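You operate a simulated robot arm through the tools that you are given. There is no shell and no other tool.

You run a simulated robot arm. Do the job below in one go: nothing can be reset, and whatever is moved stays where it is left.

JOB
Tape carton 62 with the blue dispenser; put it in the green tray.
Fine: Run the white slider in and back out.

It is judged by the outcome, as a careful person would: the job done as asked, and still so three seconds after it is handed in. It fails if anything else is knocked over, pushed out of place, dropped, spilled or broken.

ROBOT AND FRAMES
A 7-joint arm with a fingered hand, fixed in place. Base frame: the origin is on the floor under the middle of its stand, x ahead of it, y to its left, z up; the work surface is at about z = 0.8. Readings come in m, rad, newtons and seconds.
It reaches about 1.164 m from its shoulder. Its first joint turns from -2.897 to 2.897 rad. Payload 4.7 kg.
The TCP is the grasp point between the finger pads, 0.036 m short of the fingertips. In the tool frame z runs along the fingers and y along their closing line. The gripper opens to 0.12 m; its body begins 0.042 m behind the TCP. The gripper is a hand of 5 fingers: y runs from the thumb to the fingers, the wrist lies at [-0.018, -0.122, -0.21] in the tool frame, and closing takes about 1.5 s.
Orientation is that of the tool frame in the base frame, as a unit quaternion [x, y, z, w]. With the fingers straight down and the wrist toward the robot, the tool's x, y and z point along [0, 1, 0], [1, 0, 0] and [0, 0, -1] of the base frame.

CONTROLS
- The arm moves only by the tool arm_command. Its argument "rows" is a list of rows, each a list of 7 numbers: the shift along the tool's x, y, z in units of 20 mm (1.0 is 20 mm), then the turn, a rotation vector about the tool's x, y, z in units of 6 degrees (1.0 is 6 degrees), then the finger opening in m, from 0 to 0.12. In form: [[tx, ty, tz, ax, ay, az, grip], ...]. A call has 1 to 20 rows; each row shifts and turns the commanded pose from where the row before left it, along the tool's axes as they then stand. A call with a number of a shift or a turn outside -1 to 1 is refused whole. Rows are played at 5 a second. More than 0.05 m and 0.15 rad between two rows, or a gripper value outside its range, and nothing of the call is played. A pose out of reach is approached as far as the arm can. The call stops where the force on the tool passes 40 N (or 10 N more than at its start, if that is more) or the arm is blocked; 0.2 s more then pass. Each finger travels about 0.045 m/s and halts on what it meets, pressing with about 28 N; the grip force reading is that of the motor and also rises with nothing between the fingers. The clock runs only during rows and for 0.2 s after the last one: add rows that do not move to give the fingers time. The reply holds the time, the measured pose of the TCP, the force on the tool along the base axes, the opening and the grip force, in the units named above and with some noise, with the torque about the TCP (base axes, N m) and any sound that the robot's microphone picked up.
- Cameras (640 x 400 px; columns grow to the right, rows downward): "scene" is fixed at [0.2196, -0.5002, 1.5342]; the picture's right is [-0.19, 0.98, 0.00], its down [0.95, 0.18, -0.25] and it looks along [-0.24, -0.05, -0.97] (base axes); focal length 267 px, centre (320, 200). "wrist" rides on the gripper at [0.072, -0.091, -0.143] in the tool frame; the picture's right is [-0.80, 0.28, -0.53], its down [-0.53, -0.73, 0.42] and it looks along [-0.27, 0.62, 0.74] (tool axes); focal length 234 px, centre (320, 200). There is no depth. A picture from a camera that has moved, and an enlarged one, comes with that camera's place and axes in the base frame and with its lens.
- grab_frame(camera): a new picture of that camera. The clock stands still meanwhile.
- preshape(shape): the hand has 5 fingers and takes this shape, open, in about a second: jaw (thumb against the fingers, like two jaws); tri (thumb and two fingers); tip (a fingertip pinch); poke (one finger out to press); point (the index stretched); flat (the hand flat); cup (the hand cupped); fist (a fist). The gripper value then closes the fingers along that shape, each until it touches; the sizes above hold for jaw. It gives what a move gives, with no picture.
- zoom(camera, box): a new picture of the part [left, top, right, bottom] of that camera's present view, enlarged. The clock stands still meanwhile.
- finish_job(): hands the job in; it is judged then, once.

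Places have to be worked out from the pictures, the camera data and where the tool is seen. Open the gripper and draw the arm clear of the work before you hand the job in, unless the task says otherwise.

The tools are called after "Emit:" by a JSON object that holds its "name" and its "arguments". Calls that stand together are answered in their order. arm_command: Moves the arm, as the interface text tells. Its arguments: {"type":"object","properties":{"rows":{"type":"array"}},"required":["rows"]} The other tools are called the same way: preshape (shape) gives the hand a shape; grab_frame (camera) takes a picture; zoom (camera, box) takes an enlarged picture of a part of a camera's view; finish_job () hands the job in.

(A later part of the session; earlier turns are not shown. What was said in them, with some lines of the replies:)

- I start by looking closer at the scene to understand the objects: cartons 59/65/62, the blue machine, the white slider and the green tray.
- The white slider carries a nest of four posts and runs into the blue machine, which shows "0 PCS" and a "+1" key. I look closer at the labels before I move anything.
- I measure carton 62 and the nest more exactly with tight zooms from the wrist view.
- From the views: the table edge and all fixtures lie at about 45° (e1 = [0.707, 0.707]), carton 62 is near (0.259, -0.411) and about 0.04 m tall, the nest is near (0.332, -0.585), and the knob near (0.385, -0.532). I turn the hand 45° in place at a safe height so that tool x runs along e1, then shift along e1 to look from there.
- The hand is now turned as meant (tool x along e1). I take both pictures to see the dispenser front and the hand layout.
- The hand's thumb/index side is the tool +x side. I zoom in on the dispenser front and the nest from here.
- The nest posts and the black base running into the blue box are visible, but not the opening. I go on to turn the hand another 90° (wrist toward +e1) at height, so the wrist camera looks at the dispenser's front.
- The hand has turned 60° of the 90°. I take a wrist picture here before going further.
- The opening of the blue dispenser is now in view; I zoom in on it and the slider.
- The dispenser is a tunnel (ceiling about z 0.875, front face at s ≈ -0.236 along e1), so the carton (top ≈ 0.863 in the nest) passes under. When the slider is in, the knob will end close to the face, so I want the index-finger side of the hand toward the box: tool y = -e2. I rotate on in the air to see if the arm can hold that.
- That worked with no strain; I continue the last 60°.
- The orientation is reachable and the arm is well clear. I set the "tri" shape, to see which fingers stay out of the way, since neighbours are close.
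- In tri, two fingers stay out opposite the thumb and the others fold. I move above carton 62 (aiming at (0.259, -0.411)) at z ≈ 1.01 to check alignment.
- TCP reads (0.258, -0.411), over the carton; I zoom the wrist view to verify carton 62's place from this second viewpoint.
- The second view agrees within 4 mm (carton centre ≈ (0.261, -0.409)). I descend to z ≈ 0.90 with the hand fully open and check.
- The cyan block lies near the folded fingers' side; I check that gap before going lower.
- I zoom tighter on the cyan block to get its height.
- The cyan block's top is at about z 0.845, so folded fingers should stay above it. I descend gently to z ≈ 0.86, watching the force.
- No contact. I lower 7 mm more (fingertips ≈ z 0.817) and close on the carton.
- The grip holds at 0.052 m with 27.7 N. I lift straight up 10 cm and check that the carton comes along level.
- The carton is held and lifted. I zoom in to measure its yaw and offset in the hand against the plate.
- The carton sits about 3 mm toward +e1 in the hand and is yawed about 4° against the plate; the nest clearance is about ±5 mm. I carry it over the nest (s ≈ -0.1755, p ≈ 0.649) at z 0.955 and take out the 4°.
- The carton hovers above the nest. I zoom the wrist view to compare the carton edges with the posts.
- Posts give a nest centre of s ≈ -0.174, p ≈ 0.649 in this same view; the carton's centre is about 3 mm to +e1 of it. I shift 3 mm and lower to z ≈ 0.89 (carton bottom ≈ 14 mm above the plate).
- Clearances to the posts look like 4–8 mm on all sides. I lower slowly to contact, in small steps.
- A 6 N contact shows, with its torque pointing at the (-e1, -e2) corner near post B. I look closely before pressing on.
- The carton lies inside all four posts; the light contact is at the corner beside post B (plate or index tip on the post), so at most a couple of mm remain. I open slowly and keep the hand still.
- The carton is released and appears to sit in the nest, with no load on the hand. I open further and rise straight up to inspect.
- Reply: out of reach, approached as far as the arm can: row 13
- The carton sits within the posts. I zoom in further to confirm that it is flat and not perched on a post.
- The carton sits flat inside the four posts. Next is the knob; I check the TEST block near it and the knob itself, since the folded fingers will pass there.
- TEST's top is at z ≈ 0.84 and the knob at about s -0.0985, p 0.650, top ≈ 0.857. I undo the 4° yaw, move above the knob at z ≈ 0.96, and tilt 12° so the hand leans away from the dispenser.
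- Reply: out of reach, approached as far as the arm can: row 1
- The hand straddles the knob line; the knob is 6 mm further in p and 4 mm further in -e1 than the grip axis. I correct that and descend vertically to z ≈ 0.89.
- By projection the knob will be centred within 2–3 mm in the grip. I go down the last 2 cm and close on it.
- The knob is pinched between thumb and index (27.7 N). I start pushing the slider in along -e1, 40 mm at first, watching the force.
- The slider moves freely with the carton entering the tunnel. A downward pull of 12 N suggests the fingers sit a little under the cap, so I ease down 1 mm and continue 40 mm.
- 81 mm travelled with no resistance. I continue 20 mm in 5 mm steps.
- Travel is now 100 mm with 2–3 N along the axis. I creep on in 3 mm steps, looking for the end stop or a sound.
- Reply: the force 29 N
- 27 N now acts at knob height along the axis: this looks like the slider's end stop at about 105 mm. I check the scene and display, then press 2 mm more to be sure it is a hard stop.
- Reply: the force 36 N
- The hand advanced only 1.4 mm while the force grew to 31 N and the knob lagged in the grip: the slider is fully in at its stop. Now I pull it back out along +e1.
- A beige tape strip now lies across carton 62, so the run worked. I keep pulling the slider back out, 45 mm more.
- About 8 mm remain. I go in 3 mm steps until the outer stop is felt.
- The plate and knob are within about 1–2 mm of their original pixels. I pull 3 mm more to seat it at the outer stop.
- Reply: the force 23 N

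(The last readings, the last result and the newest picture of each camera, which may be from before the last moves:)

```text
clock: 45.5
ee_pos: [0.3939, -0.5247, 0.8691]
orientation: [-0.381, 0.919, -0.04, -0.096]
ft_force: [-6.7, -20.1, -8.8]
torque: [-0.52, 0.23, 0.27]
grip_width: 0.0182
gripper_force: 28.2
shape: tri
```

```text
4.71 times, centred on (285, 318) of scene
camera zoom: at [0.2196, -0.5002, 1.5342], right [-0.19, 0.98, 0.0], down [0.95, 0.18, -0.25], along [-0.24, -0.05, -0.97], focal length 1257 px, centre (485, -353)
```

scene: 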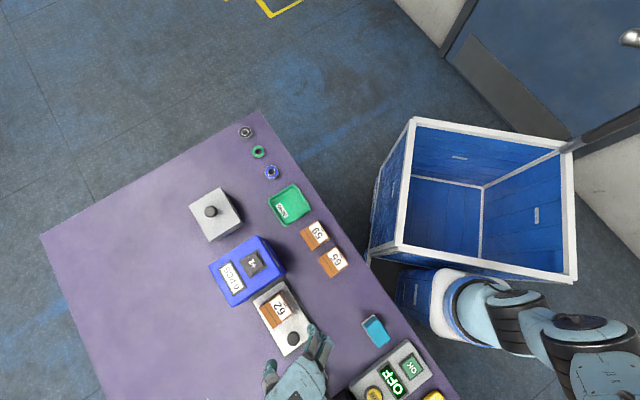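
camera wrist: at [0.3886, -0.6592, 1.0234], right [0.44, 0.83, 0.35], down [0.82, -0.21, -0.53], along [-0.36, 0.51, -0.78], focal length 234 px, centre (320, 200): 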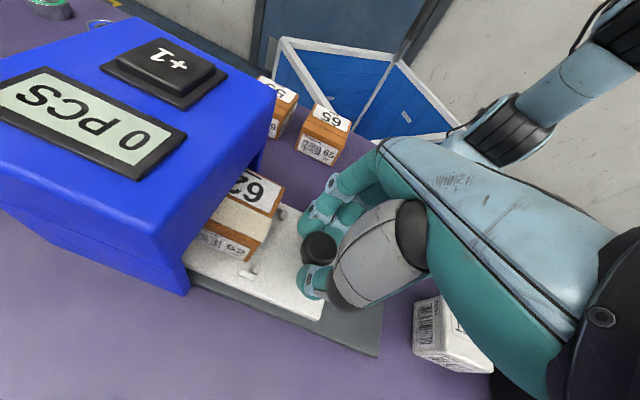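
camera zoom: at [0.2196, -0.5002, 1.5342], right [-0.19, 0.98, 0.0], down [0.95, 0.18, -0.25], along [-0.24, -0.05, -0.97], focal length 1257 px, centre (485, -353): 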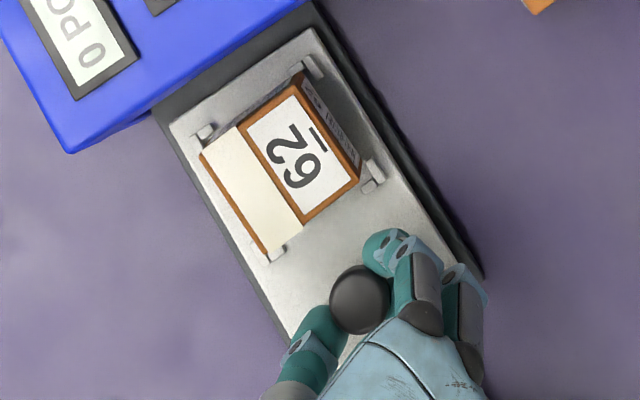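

The outer stop is felt (19 N). I relax 2 mm, open the fingers, and rise vertically.

Emit:
{"name": "arm_command", "arguments": {"rows": [[0.1, 0, 0.02, 0, 0, 0, 0.015], [0, 0, 0, 0, 0, 0, 0.025], [0, 0, 0, 0, 0, 0, 0.035], [0, 0, 0, 0, 0, 0, 0.045], [0, 0, 0, 0, 0, 0, 0.055], [0, 0, 0, 0, 0, 0, 0.065], [0, 0, 0, 0, 0, 0, 0.08], [0, 0, 0, 0, 0, 0, 0.08], [0, 0, 0, 0, 0, 0, 0.08], [0.1, 0, -0.49, 0, 0, 0, 0.08], [0.2, 0, -0.95, 0, 0, 0, 0.08], [0.2, 0, -0.95, 0, 0, 0, 0.08], [0.2, 0, -0.95, 0, 0, 0, 0.08], [0.2, 0, -0.95, 0, 0, 0, 0.08], [0.2, 0, -0.95, 0, 0, 0, 0.08], [0, 0, 0, 0, 0, 0, 0.08]]}}

Emit:
{"name": "zoom", "arguments": {"camera": "scene", "box": [245, 275, 325, 360]}}

Emit:
{"name": "grab_frame", "arguments": {"camera": "scene"}}

Emit:
{"name": "grab_frame", "arguments": {"camera": "wrist"}}

```text
clock: 48.9
ee_pos: [0.3919, -0.5252, 0.9748]
orientation: [-0.381, 0.919, -0.04, -0.097]
ft_force: [0.6, -0.4, -0.5]
torque: [0.0, -0.01, 0.04]
grip_width: 0.0794
gripper_force: 0.1
shape: tri
```

```text
4.71 times, centred on (285, 318) of scene
camera zoom: at [0.2196, -0.5002, 1.5342], right [-0.19, 0.98, 0.0], down [0.95, 0.18, -0.25], along [-0.24, -0.05, -0.97], focal length 1257 px, centre (485, -353)
```

zoom: 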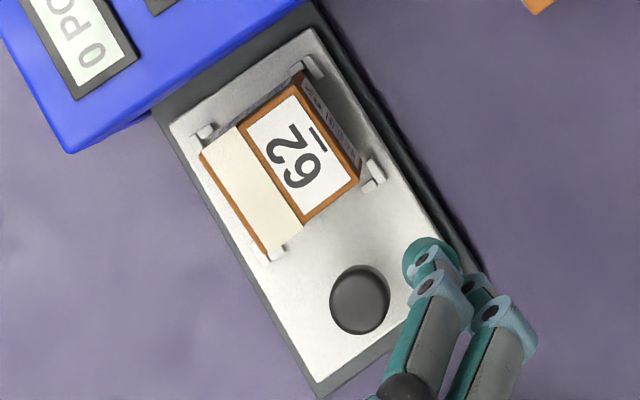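

```text
taken
```

scene: 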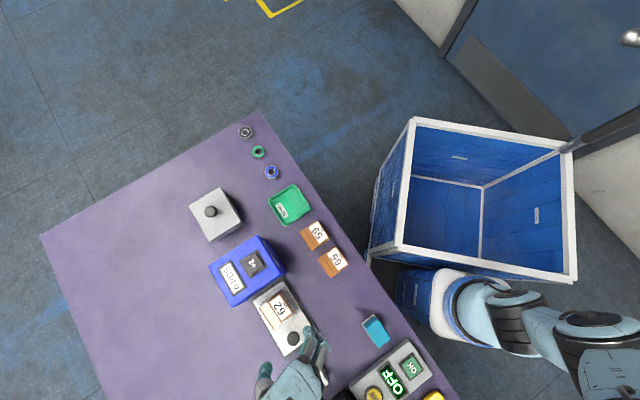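

```text
taken
camera wrist: at [0.4281, -0.6184, 1.1304], right [0.44, 0.83, 0.35], down [0.82, -0.21, -0.53], along [-0.36, 0.51, -0.78], focal length 234 px, centre (320, 200)
```

wrist: 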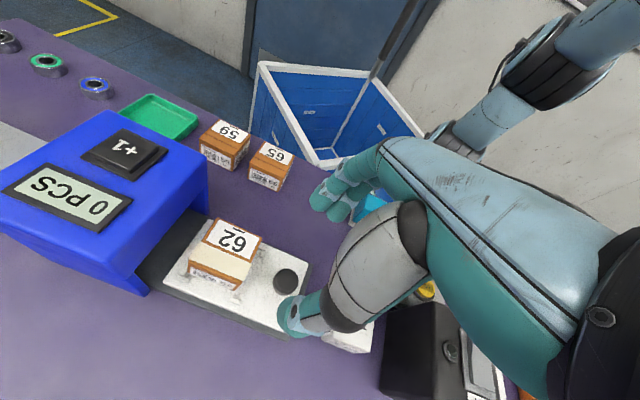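

The slider is back at its original place and carton 62 is taped. I measure the carton in the nest from the wrist view before grasping again.

Emit:
{"name": "zoom", "arguments": {"camera": "wrist", "box": [165, 200, 315, 320]}}

Emit:
{"name": "zoom", "arguments": {"camera": "wrist", "box": [80, 70, 310, 210]}}

```text
3.33 times, centred on (240, 260) of wrist
camera zoom: at [0.4281, -0.6184, 1.1304], right [0.44, 0.83, 0.35], down [0.82, -0.21, -0.53], along [-0.36, 0.51, -0.78], focal length 781 px, centre (587, 0)
```

zoom: 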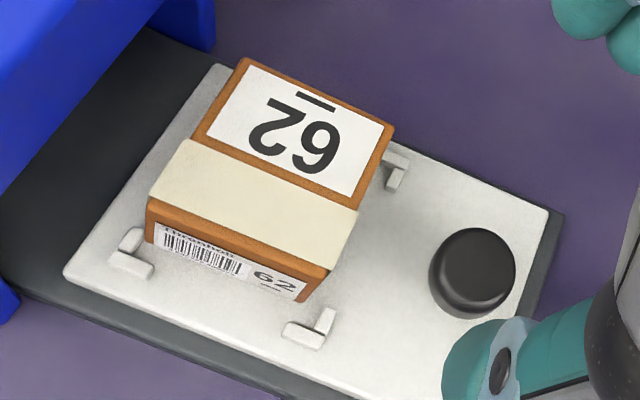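

```text
2.78 times, centred on (195, 140) of wrist
camera zoom: at [0.4281, -0.6184, 1.1304], right [0.44, 0.83, 0.35], down [0.82, -0.21, -0.53], along [-0.36, 0.51, -0.78], focal length 652 px, centre (668, 367)
```

zoom: 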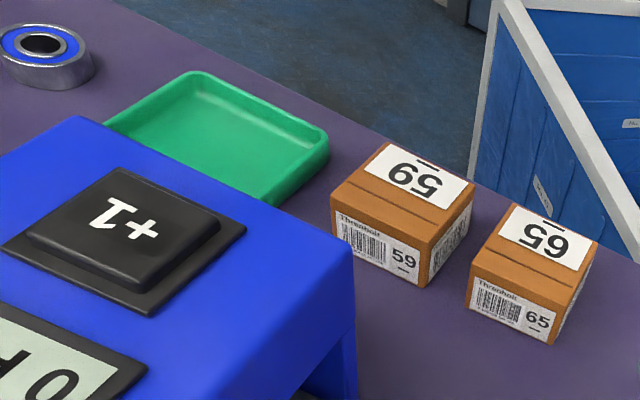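

The carton's centre is at about s -0.1755, p 0.648. I untilt, move over it with the hand open to 0.10, and turn 2° to match its yaw.

Emit:
{"name": "arm_command", "arguments": {"rows": [[0, 0, 0, 0, -1, 0, 0.09], [0, 0, 0, 0, -1, 0, 0.1], [0.82, 0, 0, 0, 0, 0, 0.1], [0.81, 0, 0, 0, 0, 0, 0.1], [0.81, 0, 0, 0, 0, 0, 0.1], [0.81, 0, 0, 0, 0, 0, 0.1], [0.81, 0, 0, 0, 0, -0.33, 0.1], [0, 0, 0.8, 0, 0, 0, 0.1], [0, 0, 0.8, 0, 0, 0, 0.1], [0, 0, 0.8, 0, 0, 0, 0.1], [0, 0, 0, 0, 0, 0, 0.1]]}}

Emit:
{"name": "zoom", "arguments": {"camera": "scene", "box": [245, 255, 335, 345]}}

Emit:
{"name": "zoom", "arguments": {"camera": "wrist", "box": [180, 160, 360, 360]}}

```text
clock: 51.3
ee_pos: [0.334, -0.5827, 0.9277]
orientation: [-0.399, 0.917, 0.0, 0.001]
ft_force: [-0.6, 0.6, 0.4]
torque: [-0.01, 0.02, -0.04]
grip_width: 0.0995
gripper_force: 0.0
shape: tri
```

```text
4.44 times, centred on (290, 300) of scene
camera zoom: at [0.2196, -0.5002, 1.5342], right [-0.19, 0.98, 0.0], down [0.95, 0.18, -0.25], along [-0.24, -0.05, -0.97], focal length 1188 px, centre (453, -244)
```

zoom: 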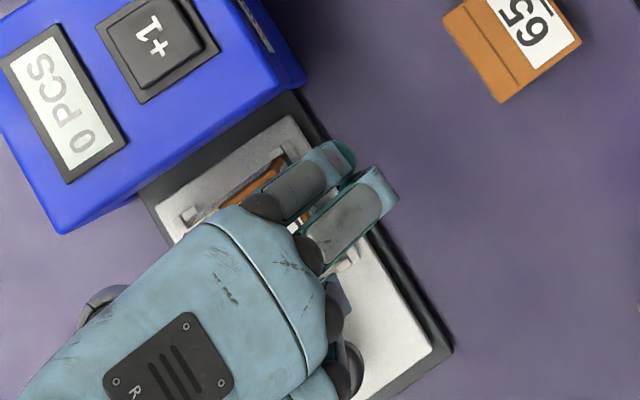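

```text
2.00 times, centred on (270, 260) of wrist
camera zoom: at [0.3514, -0.6972, 1.0703], right [0.34, 0.78, 0.53], down [0.9, -0.11, -0.42], along [-0.27, 0.62, -0.74], focal length 468 px, centre (420, 80)
```

zoom: 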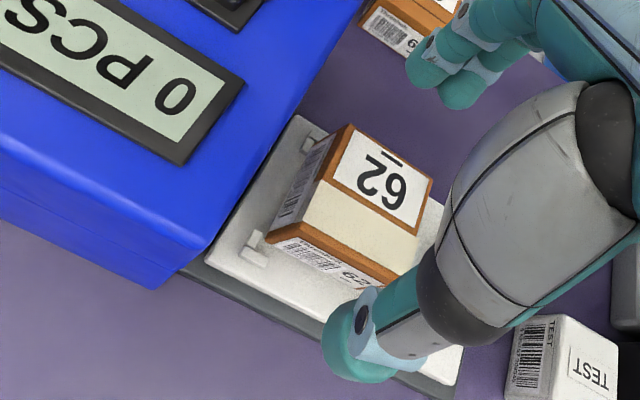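

Aligned over the carton. I descend to z ≈ 0.882 (slightly higher grip, to keep the fingertips above the tray rim later) and close.

Emit:
{"name": "arm_command", "arguments": {"rows": [[0, 0, 0.7, 0, 0, 0, 0.1], [0, 0, 0.7, 0, 0, 0, 0.1], [0, 0, 0.6, 0, 0, 0, 0.1], [0, 0, 0.28, 0, 0, 0, 0.1], [0, 0, 0, 0, 0, 0, 0.08], [0, 0, 0, 0, 0, 0, 0.065], [0, 0, 0, 0, 0, 0, 0.05], [0, 0, 0, 0, 0, 0, 0.03], [0, 0, 0, 0, 0, 0, 0.03], [0, 0, 0, 0, 0, 0, 0.03], [0, 0, 0, 0, 0, 0, 0.03], [0, 0, 0, 0, 0, 0, 0.03]]}}

Emit:
{"name": "zoom", "arguments": {"camera": "wrist", "box": [200, 160, 360, 340]}}

```text
clock: 53.9
ee_pos: [0.3365, -0.5832, 0.8815]
orientation: [-0.399, 0.917, 0.001, 0.0]
ft_force: [-0.3, -0.1, -0.4]
torque: [0.0, -0.01, 0.0]
grip_width: 0.0522
gripper_force: 27.7
shape: tri
```

```text
2.22 times, centred on (280, 250) of wrist
camera zoom: at [0.3534, -0.6985, 1.0247], right [0.34, 0.78, 0.53], down [0.9, -0.11, -0.42], along [-0.27, 0.62, -0.74], focal length 520 px, centre (409, 89)
```

zoom: 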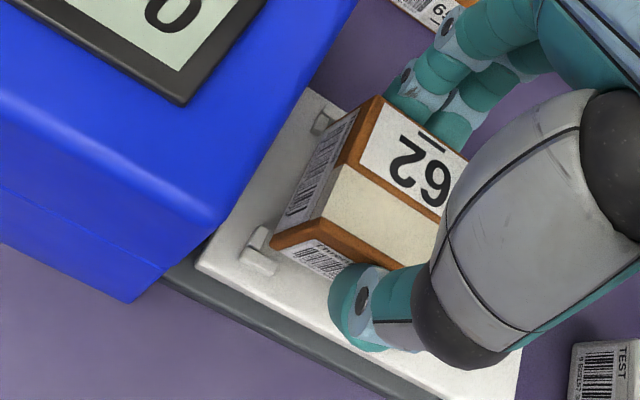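

Gripped again (0.052 m, 27.7 N). I lift straight up 10 cm, then carry it toward the robot side (p ≈ 0.48), clear of the dispenser.

Emit:
{"name": "arm_command", "arguments": {"rows": [[0, 0, -0.4, 0, 0, 0, 0.03], [0, 0, -0.7, 0, 0, 0, 0.03], [0, 0, -1, 0, 0, 0, 0.03], [0, 0, -1, 0, 0, 0, 0.03], [0, 0, -1, 0, 0, 0, 0.03], [0, 0, -1, 0, 0, 0, 0.03], [0, 0.962, 0, 0, 0, 0, 0.03], [0, 0.962, 0, 0, 0, 0, 0.03], [0, 0.962, 0, 0, 0, 0, 0.03], [0, 0.962, 0, 0, 0, 0, 0.03], [0, 0.962, 0, 0, 0, 0, 0.03], [0, 0.962, 0, 0, 0, 0, 0.03], [0, 0.962, 0, 0, 0, 0, 0.03], [0, 0.962, 0, 0, 0, 0, 0.03], [0, 0.962, 0, 0, 0, 0, 0.03]]}}

Emit:
{"name": "grab_frame", "arguments": {"camera": "wrist"}}

Emit:
{"name": "grab_frame", "arguments": {"camera": "scene"}}

```text
clock: 57.1
ee_pos: [0.2085, -0.4648, 0.9843]
orientation: [-0.398, 0.917, 0.0, 0.0]
ft_force: [-0.5, 0.8, -1.2]
torque: [0.0, 0.03, 0.0]
grip_width: 0.0522
gripper_force: 28.0
shape: tri
```

```text
taken
camera wrist: at [0.2263, -0.5792, 1.1276], right [0.34, 0.78, 0.53], down [0.9, -0.11, -0.42], along [-0.27, 0.62, -0.74], focal length 234 px, centre (320, 200)
```

wrist: 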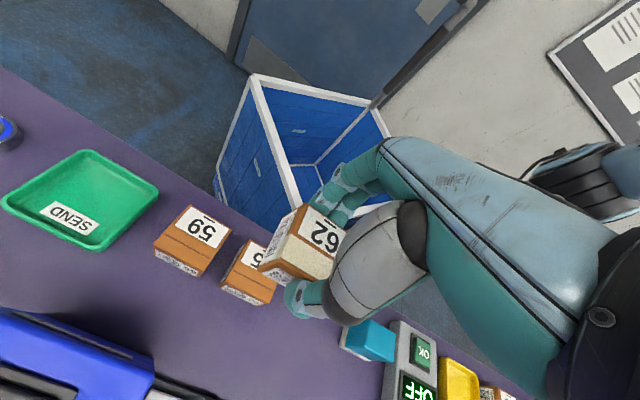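

```text
taken
```

scene: 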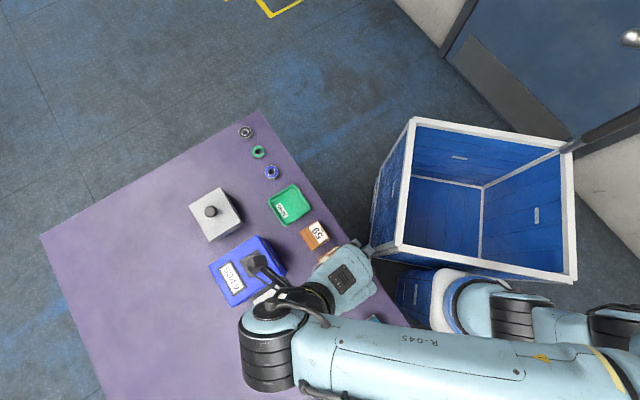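

Carried to p ≈ 0.476. I zoom the wrist view on the tray to fix its centre from this viewpoint too.

Emit:
{"name": "zoom", "arguments": {"camera": "wrist", "box": [0, 130, 180, 270]}}

Emit:
{"name": "zoom", "arguments": {"camera": "scene", "box": [255, 170, 325, 240]}}

```text
2.86 times, centred on (90, 200) of wrist
camera zoom: at [0.2263, -0.5792, 1.1276], right [0.34, 0.78, 0.53], down [0.9, -0.11, -0.42], along [-0.27, 0.62, -0.74], focal length 669 px, centre (977, 200)
```

zoom: 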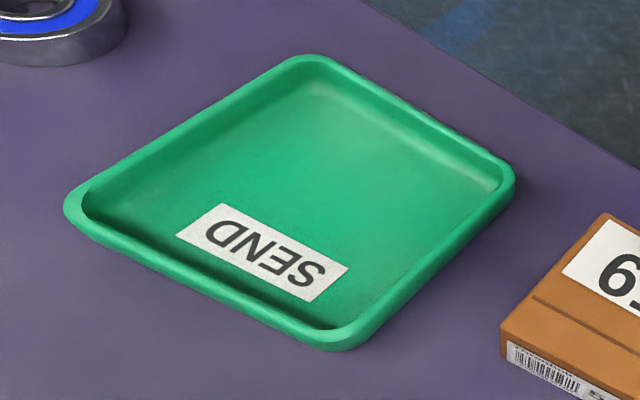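

```text
5.71 times, centred on (290, 205) of scene
camera zoom: at [0.2196, -0.5002, 1.5342], right [-0.19, 0.98, 0.0], down [0.95, 0.18, -0.25], along [-0.24, -0.05, -0.97], focal length 1527 px, centre (491, 171)
```

zoom: 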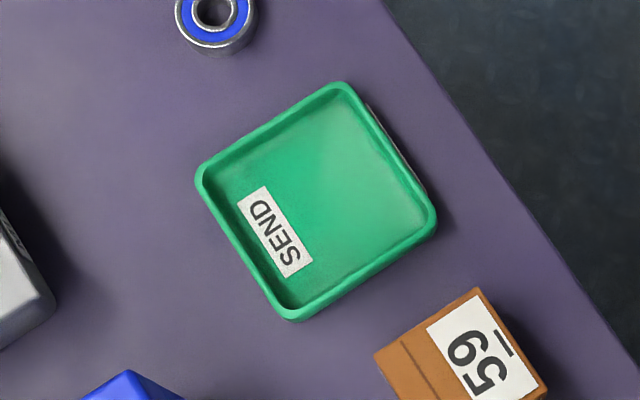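

Both views put the tray centre at s ≈ -0.383, p ≈ 0.485, with near-zero yaw. I take out the 2° yaw and carry the carton over the tray at z ≈ 0.98.

Emit:
{"name": "arm_command", "arguments": {"rows": [[0, 0, 0, 0, 0, 0.33, 0.03], [1, -0.04, 0, 0, 0, 0, 0.03], [1, -0.04, 0, 0, 0, 0, 0.03], [1, -0.04, 0, 0, 0, 0, 0.03], [1, -0.04, 0, 0, 0, 0, 0.03], [1, -0.04, 0, 0, 0, 0, 0.03], [1, -0.04, 0, 0, 0, 0, 0.03], [1, -0.04, 0, 0, 0, 0, 0.03], [1, -0.04, 0, 0, 0, 0, 0.03], [1, -0.04, 0, 0, 0, 0, 0.03], [1, -0.04, 0, 0, 0, 0, 0.03], [0.09, 0, 0, 0, 0, 0, 0.03], [0, 0, 0, 0, 0, 0, 0.03]]}}

Emit:
{"name": "grab_frame", "arguments": {"camera": "wrist"}}

Emit:
{"name": "zoom", "arguments": {"camera": "scene", "box": [230, 160, 350, 270]}}

Emit:
{"name": "grab_frame", "arguments": {"camera": "scene"}}

```text
clock: 59.9
ee_pos: [0.0719, -0.6143, 0.9845]
orientation: [-0.383, 0.924, 0.001, 0.0]
ft_force: [0.4, 0.3, -1.1]
torque: [0.01, -0.02, 0.0]
grip_width: 0.0527
gripper_force: 27.9
shape: tri
```

```text
taken
camera wrist: at [0.0853, -0.7286, 1.127], right [0.37, 0.77, 0.53], down [0.89, -0.14, -0.42], along [-0.25, 0.63, -0.74], focal length 234 px, centre (320, 200)
```

wrist: 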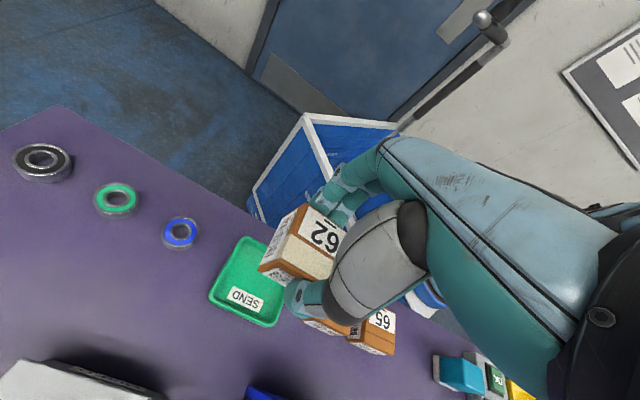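

```text
3.64 times, centred on (290, 215) of scene
camera zoom: at [0.2196, -0.5002, 1.5342], right [-0.19, 0.98, 0.0], down [0.95, 0.18, -0.25], along [-0.24, -0.05, -0.97], focal length 972 px, centre (429, 146)
```

zoom: 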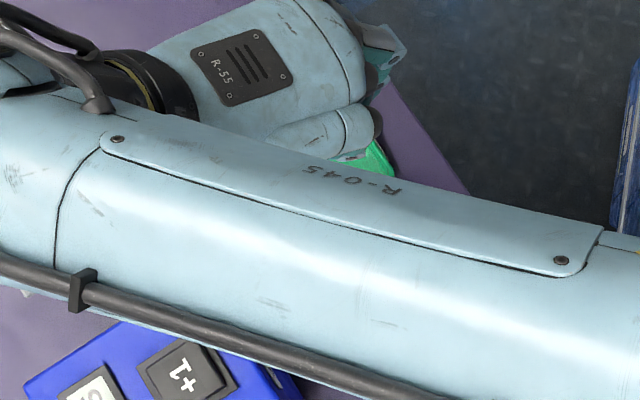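

```text
taken
```

scene: 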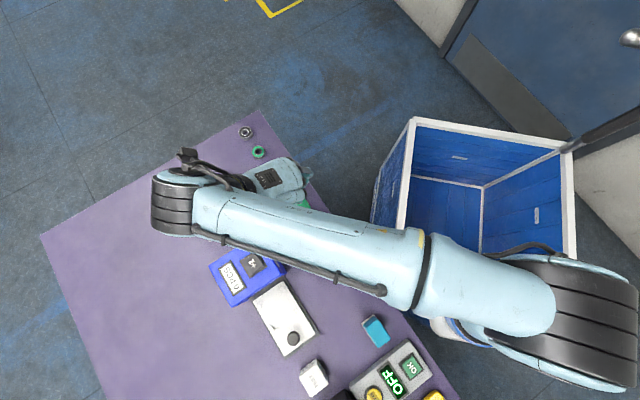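

The forearm (z ≈ 1.2) blocks the fixed camera but is well above everything. I check the carton against the tray in the wrist view.

Emit:
{"name": "zoom", "arguments": {"camera": "wrist", "box": [190, 180, 370, 350]}}

```text
2.35 times, centred on (280, 265) of wrist
camera zoom: at [0.0853, -0.7286, 1.127], right [0.37, 0.77, 0.53], down [0.89, -0.14, -0.42], along [-0.25, 0.63, -0.74], focal length 551 px, centre (414, 47)
```

zoom: 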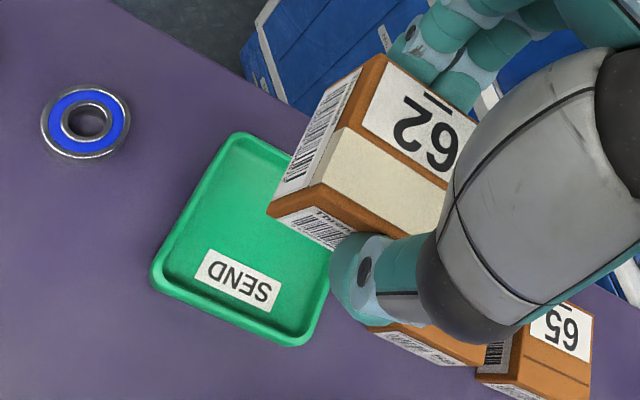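

The carton is centred over the tray within about 2 mm. I lower it to z ≈ 0.875.

Emit:
{"name": "arm_command", "arguments": {"rows": [[0, 0, 0.8, 0, 0, 0, 0.03], [0, 0, 1, 0, 0, 0, 0.03], [0, 0, 1, 0, 0, 0, 0.03], [0, 0, 1, 0, 0, 0, 0.03], [0, 0, 0.8, 0, 0, 0, 0.03], [0, 0, 0.5, 0, 0, 0, 0.03], [0, 0, 0.3, 0, 0, 0, 0.03], [0, 0, 0, 0, 0, 0, 0.03]]}}

Emit:
{"name": "zoom", "arguments": {"camera": "wrist", "box": [190, 160, 390, 360]}}

```text
clock: 61.7
ee_pos: [0.0737, -0.6127, 0.8776]
orientation: [-0.383, 0.924, 0.0, 0.0]
ft_force: [0.2, -0.4, -1.7]
torque: [0.01, 0.0, 0.0]
grip_width: 0.0522
gripper_force: 28.0
shape: tri
```

```text
2.00 times, centred on (290, 260) of wrist
camera zoom: at [0.0858, -0.7293, 1.0196], right [0.37, 0.77, 0.53], down [0.89, -0.14, -0.42], along [-0.25, 0.63, -0.74], focal length 468 px, centre (380, 80)
```

zoom: 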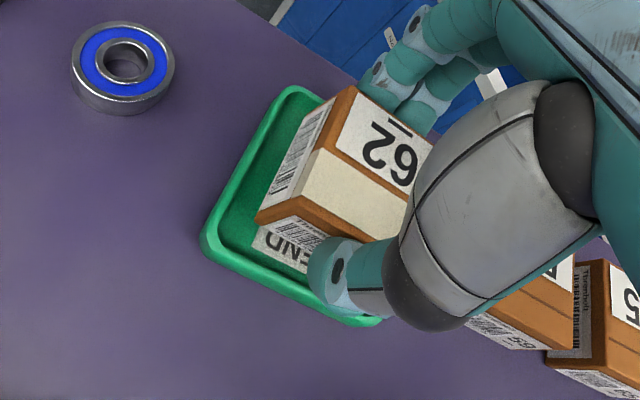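

Still inside the tray walls with free motion. I lower in small steps to contact.

Emit:
{"name": "arm_command", "arguments": {"rows": [[0, 0, 0.2, 0, 0, 0, 0.03], [0, 0, 0.2, 0, 0, 0, 0.03], [0, 0, 0.15, 0, 0, 0, 0.03], [0, 0, 0.1, 0, 0, 0, 0.03], [0, 0, 0, 0, 0, 0, 0.03]]}}

Emit:
{"name": "zoom", "arguments": {"camera": "wrist", "box": [190, 160, 390, 360]}}

```text
clock: 62.9
ee_pos: [0.0719, -0.6154, 0.8642]
orientation: [-0.383, 0.924, 0.0, -0.001]
ft_force: [-0.6, -0.5, -1.4]
torque: [-0.01, -0.04, 0.01]
grip_width: 0.0523
gripper_force: 28.1
shape: tri
```

```text
2.00 times, centred on (290, 260) of wrist
camera zoom: at [0.0847, -0.7296, 1.0064], right [0.37, 0.77, 0.53], down [0.89, -0.14, -0.42], along [-0.25, 0.63, -0.74], focal length 468 px, centre (380, 80)
```

zoom: 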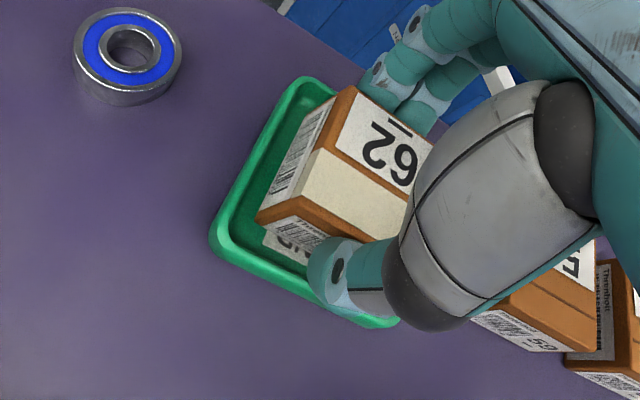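

No contact yet at z 0.864 (carton still hanging, about -1.4 N). I continue down in 2 mm steps.

Emit:
{"name": "arm_command", "arguments": {"rows": [[0, 0, 0.1, 0, 0, 0, 0.03], [0, 0, 0.1, 0, 0, 0, 0.03], [0, 0, 0, 0, 0, 0, 0.03]]}}

```text
clock: 63.7
ee_pos: [0.0709, -0.6139, 0.8595]
orientation: [-0.382, 0.924, -0.002, -0.001]
ft_force: [-3.7, -1.1, 10.1]
torque: [-0.11, -0.22, -0.02]
grip_width: 0.053
gripper_force: 28.0
shape: tri
```

Contact of about 10 N at floor height (carton bottom ≈ 0.803). I look once before letting go.

Emit:
{"name": "zoom", "arguments": {"camera": "wrist", "box": [190, 160, 390, 360]}}

```text
2.00 times, centred on (290, 260) of wrist
camera zoom: at [0.0841, -0.7293, 1.0032], right [0.37, 0.77, 0.52], down [0.89, -0.14, -0.42], along [-0.25, 0.63, -0.74], focal length 468 px, centre (380, 80)
```

zoom: 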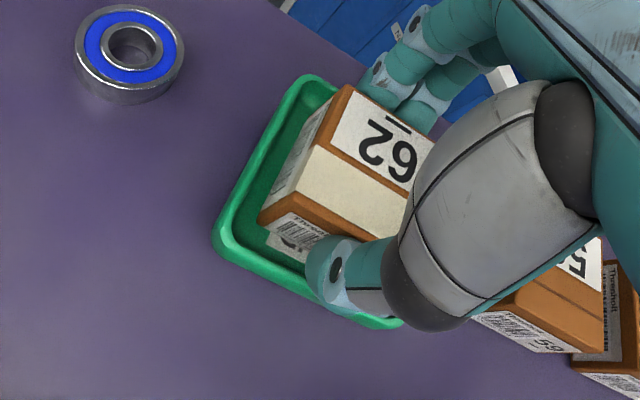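

The carton is inside, but about 3 mm nearer the +e1 wall. I lift 3 mm, shift 3 mm toward -e1, and set it down again.

Emit:
{"name": "arm_command", "arguments": {"rows": [[0, 0, -0.2, 0, 0, 0, 0.03], [0.15, 0, 0, 0, 0, 0, 0.03], [0, 0, 0, 0, 0, 0, 0.03], [0, 0, 0.1, 0, 0, 0, 0.03], [0, 0, 0.08, 0, 0, 0, 0.03], [0, 0, 0, 0, 0, 0, 0.03]]}}

Emit:
{"name": "zoom", "arguments": {"camera": "wrist", "box": [190, 160, 390, 360]}}

```text
clock: 65.1
ee_pos: [0.0711, -0.6176, 0.8607]
orientation: [-0.383, 0.924, 0.0, -0.001]
ft_force: [-1.9, -0.1, 6.3]
torque: [-0.04, -0.19, -0.01]
grip_width: 0.0528
gripper_force: 27.7
shape: tri
```

```text
2.00 times, centred on (290, 260) of wrist
camera zoom: at [0.0832, -0.7318, 1.0033], right [0.37, 0.77, 0.52], down [0.89, -0.14, -0.42], along [-0.25, 0.63, -0.74], focal length 468 px, centre (380, 80)
```

zoom: 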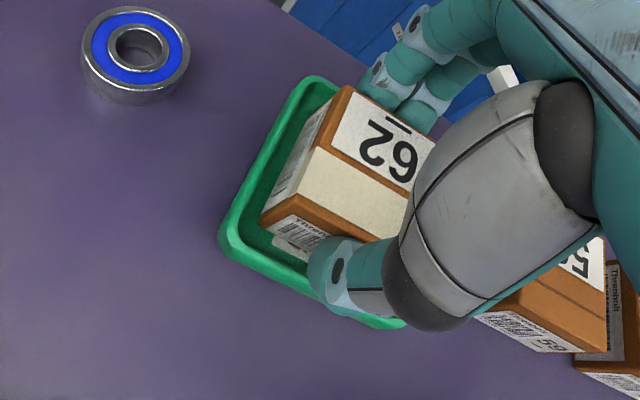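

Now it sits centred with light contact. I open slowly, then rise straight up.

Emit:
{"name": "arm_command", "arguments": {"rows": [[0, 0, 0, 0, 0, 0, 0.05], [0, 0, 0, 0, 0, 0, 0.055], [0, 0, 0, 0, 0, 0, 0.06], [0, 0, 0, 0, 0, 0, 0.065], [0, 0, 0, 0, 0, 0, 0.07], [0, 0, 0, 0, 0, 0, 0.08], [0, 0, 0, 0, 0, 0, 0.09], [0, 0, 0, 0, 0, 0, 0.095], [0, 0, 0, 0, 0, 0, 0.095]]}}

Emit:
{"name": "zoom", "arguments": {"camera": "wrist", "box": [190, 160, 390, 360]}}

```text
clock: 67.1
ee_pos: [0.0703, -0.6161, 0.8604]
orientation: [-0.383, 0.924, 0.0, 0.001]
ft_force: [0.2, -0.9, 0.1]
torque: [0.04, 0.01, 0.04]
grip_width: 0.0946
gripper_force: 0.0
shape: tri
```

```text
2.00 times, centred on (290, 260) of wrist
camera zoom: at [0.0835, -0.7319, 1.0025], right [0.37, 0.77, 0.53], down [0.89, -0.14, -0.42], along [-0.25, 0.63, -0.74], focal length 468 px, centre (380, 80)
```

zoom: 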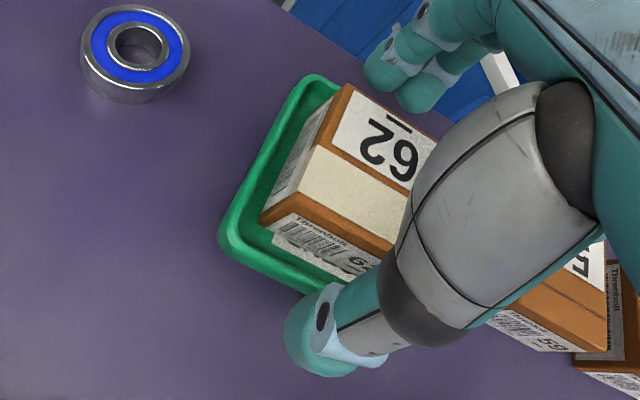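

The carton stays in the tray, the hand is unloaded. I rise 16 cm straight up and then retreat along +e1 at height so the fixed camera can see the tray.

Emit:
{"name": "arm_command", "arguments": {"rows": [[0, 0, -0.3, 0, 0, 0, 0.095], [0, 0, -0.7, 0, 0, 0, 0.095], [0, 0, -1, 0, 0, 0, 0.095], [0, 0, -1, 0, 0, 0, 0.095], [0, 0, -1, 0, 0, 0, 0.095], [0, 0, -1, 0, 0, 0, 0.095], [0, 0, -1, 0, 0, 0, 0.095], [0, 0, -1, 0, 0, 0, 0.095], [0, 0, -1, 0, 0, 0, 0.1], [-1, 0, 0, 0, 0, 0, 0.1], [-1, 0, 0, 0, 0, 0, 0.1], [-1, 0, 0, 0, 0, 0, 0.1], [-1, 0, 0, 0, 0, 0, 0.1], [-1, 0, 0, 0, 0, 0, 0.1], [-1, 0, 0, 0, 0, 0, 0.1], [-1, 0, 0, 0, 0, 0, 0.1], [-1, 0, 0, 0, 0, 0, 0.1], [-1, 0, 0, 0, 0, 0, 0.1], [-1, 0, 0, 0, 0, 0, 0.1]]}}

Emit:
{"name": "grab_frame", "arguments": {"camera": "scene"}}

Emit:
{"name": "grab_frame", "arguments": {"camera": "wrist"}}

```text
clock: 71.1
ee_pos: [0.2101, -0.4747, 1.0195]
orientation: [-0.383, 0.924, 0.001, 0.0]
ft_force: [0.3, -0.4, -0.6]
torque: [-0.02, 0.04, -0.03]
grip_width: 0.0996
gripper_force: 0.1
shape: tri
```

```text
taken
```

scene: 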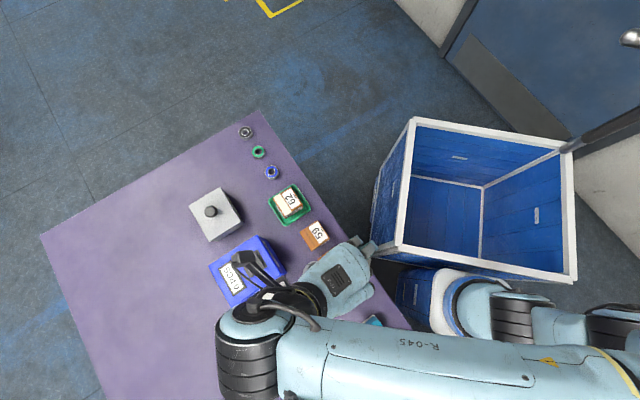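

```text
taken
camera wrist: at [0.224, -0.5898, 1.1625], right [0.37, 0.77, 0.53], down [0.89, -0.14, -0.42], along [-0.25, 0.63, -0.74], focal length 234 px, centre (320, 200)
```

wrist: 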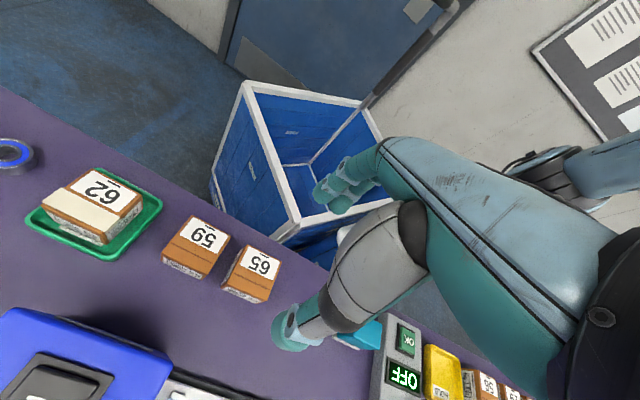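

Emit:
{"name": "zoom", "arguments": {"camera": "scene", "box": [255, 170, 325, 240]}}

Emit:
{"name": "zoom", "arguments": {"camera": "wrist", "box": [0, 130, 180, 280]}}

```text
5.71 times, centred on (290, 205) of scene
camera zoom: at [0.2196, -0.5002, 1.5342], right [-0.19, 0.98, 0.0], down [0.95, 0.18, -0.25], along [-0.24, -0.05, -0.97], focal length 1527 px, centre (491, 171)
```

zoom: 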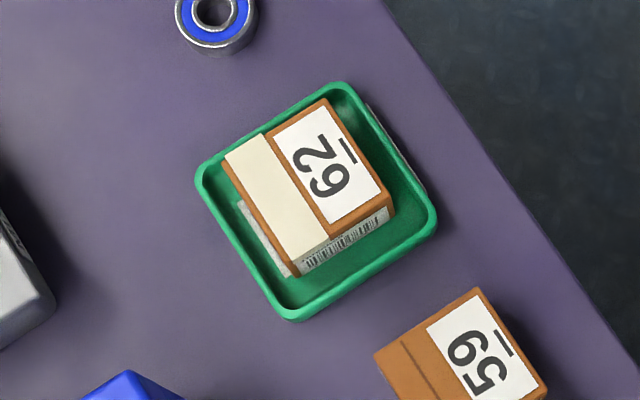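

```text
2.67 times, centred on (90, 205) of wrist
camera zoom: at [0.224, -0.5898, 1.1625], right [0.37, 0.77, 0.53], down [0.89, -0.14, -0.42], along [-0.25, 0.63, -0.74], focal length 624 px, centre (933, 187)
```

zoom: 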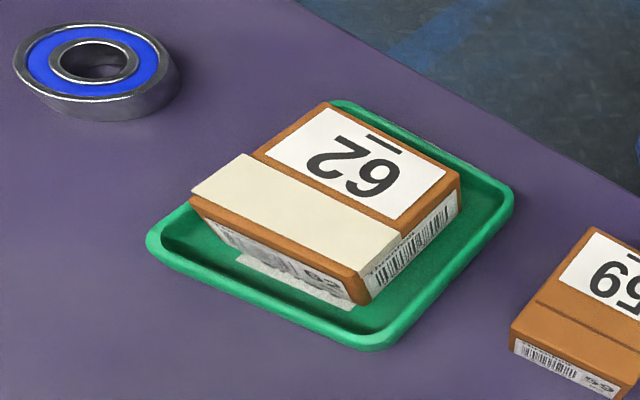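

Carton 62, taped, lies flat within the green tray. I draw the arm up and away along +e1 and then check the whole table from the fixed camera.

Emit:
{"name": "arm_command", "arguments": {"rows": [[0, 0, -1, 0, 0, 0, 0.1], [0, 0, -1, 0, 0, 0, 0.1], [0, 0, -1, 0, 0, 0, 0.1], [-1, 0, -0.5, 0, 0, 0, 0.1], [-1, 0, -0.5, 0, 0, 0, 0.1], [-1, 0, 0, 0, 0, 0, 0.11], [-1, 0, 0, 0, 0, 0, 0.11], [-1, 0, 0, 0, 0, 0, 0.11], [-1, 0, 0, 0, 0, 0, 0.11], [-1, 0, 0, 0, 0, 0, 0.11], [-1, 0, 0, 0, 0, 0, 0.11], [-1, 0, 0, 0, 0, 0, 0.11], [-1, 0, 0, 0, 0, 0, 0.11]]}}

Emit:
{"name": "grab_frame", "arguments": {"camera": "scene"}}

Emit:
{"name": "grab_frame", "arguments": {"camera": "wrist"}}

```text
clock: 73.9
ee_pos: [0.3514, -0.333, 1.0888]
orientation: [-0.383, 0.924, 0.0, 0.0]
ft_force: [1.5, -0.6, -0.7]
torque: [0.01, 0.0, 0.0]
grip_width: 0.1096
gripper_force: 0.1
shape: tri
out of reach, approached as far as the arm can: row 11, 13
```

```text
taken
```

scene: 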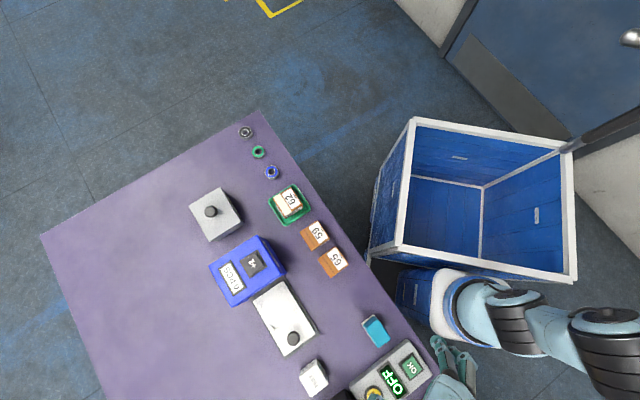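

```text
taken
camera wrist: at [0.3653, -0.4481, 1.232], right [0.37, 0.77, 0.52], down [0.89, -0.14, -0.42], along [-0.25, 0.63, -0.74], focal length 234 px, centre (320, 200)
```

wrist: 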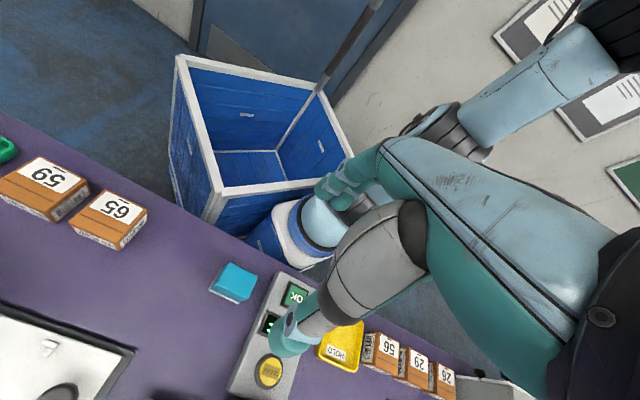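

All other items look where they were. One last close look at the slider, dispenser, and tray before handing in.

Emit:
{"name": "zoom", "arguments": {"camera": "scene", "box": [190, 220, 350, 360]}}

Emit:
{"name": "zoom", "arguments": {"camera": "scene", "box": [260, 180, 320, 230]}}

Emit:
{"name": "zoom", "arguments": {"camera": "scene", "box": [280, 250, 460, 400]}}

```text
2.86 times, centred on (270, 290) of scene
camera zoom: at [0.2196, -0.5002, 1.5342], right [-0.19, 0.98, 0.0], down [0.95, 0.18, -0.25], along [-0.24, -0.05, -0.97], focal length 763 px, centre (463, -57)
```

zoom: 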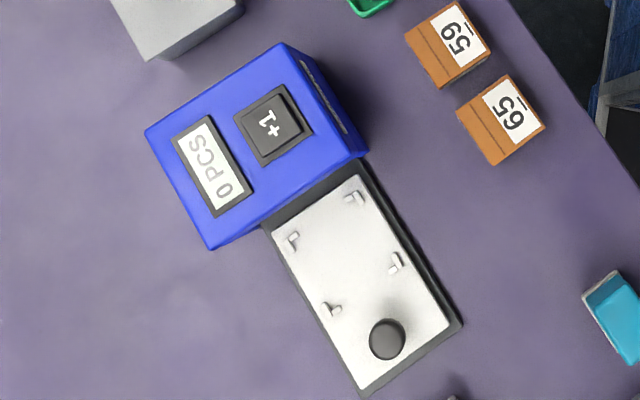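

```text
8.00 times, centred on (290, 205) of scene
camera zoom: at [0.2196, -0.5002, 1.5342], right [-0.19, 0.98, 0.0], down [0.95, 0.18, -0.25], along [-0.24, -0.05, -0.97], focal length 2138 px, centre (560, 160)
```

zoom: 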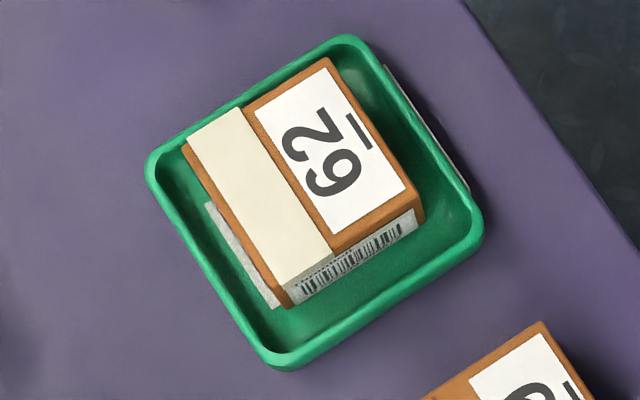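

```text
2.67 times, centred on (370, 325) of scene
camera zoom: at [0.2196, -0.5002, 1.5342], right [-0.19, 0.98, 0.0], down [0.95, 0.18, -0.25], along [-0.24, -0.05, -0.97], focal length 712 px, centre (187, -133)
```

zoom: 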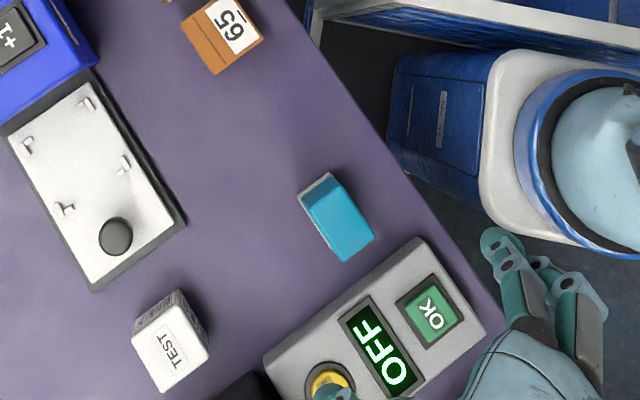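

The taped carton 62 lies flat in the green tray. The slider is fully back out and everything else sits as in the first pictures. The hand is open and clear, so I hand the job in.

Emit:
{"name": "finish_job", "arguments": {}}

```text
The job is handed in.
```

Carton 62 is taped and lies flat in the green tray. I ran the white slider in to its stop and back out to its outer stop. The tape strip was visible on the carton as it came out.

The last pictures show the other cartons, the TEST block and the control panel where they were at the start. The hand is open and the arm is clear of the work.

The dispenser's counter still reads "0 PCS". I did not press "+1", since the job did not ask for it.
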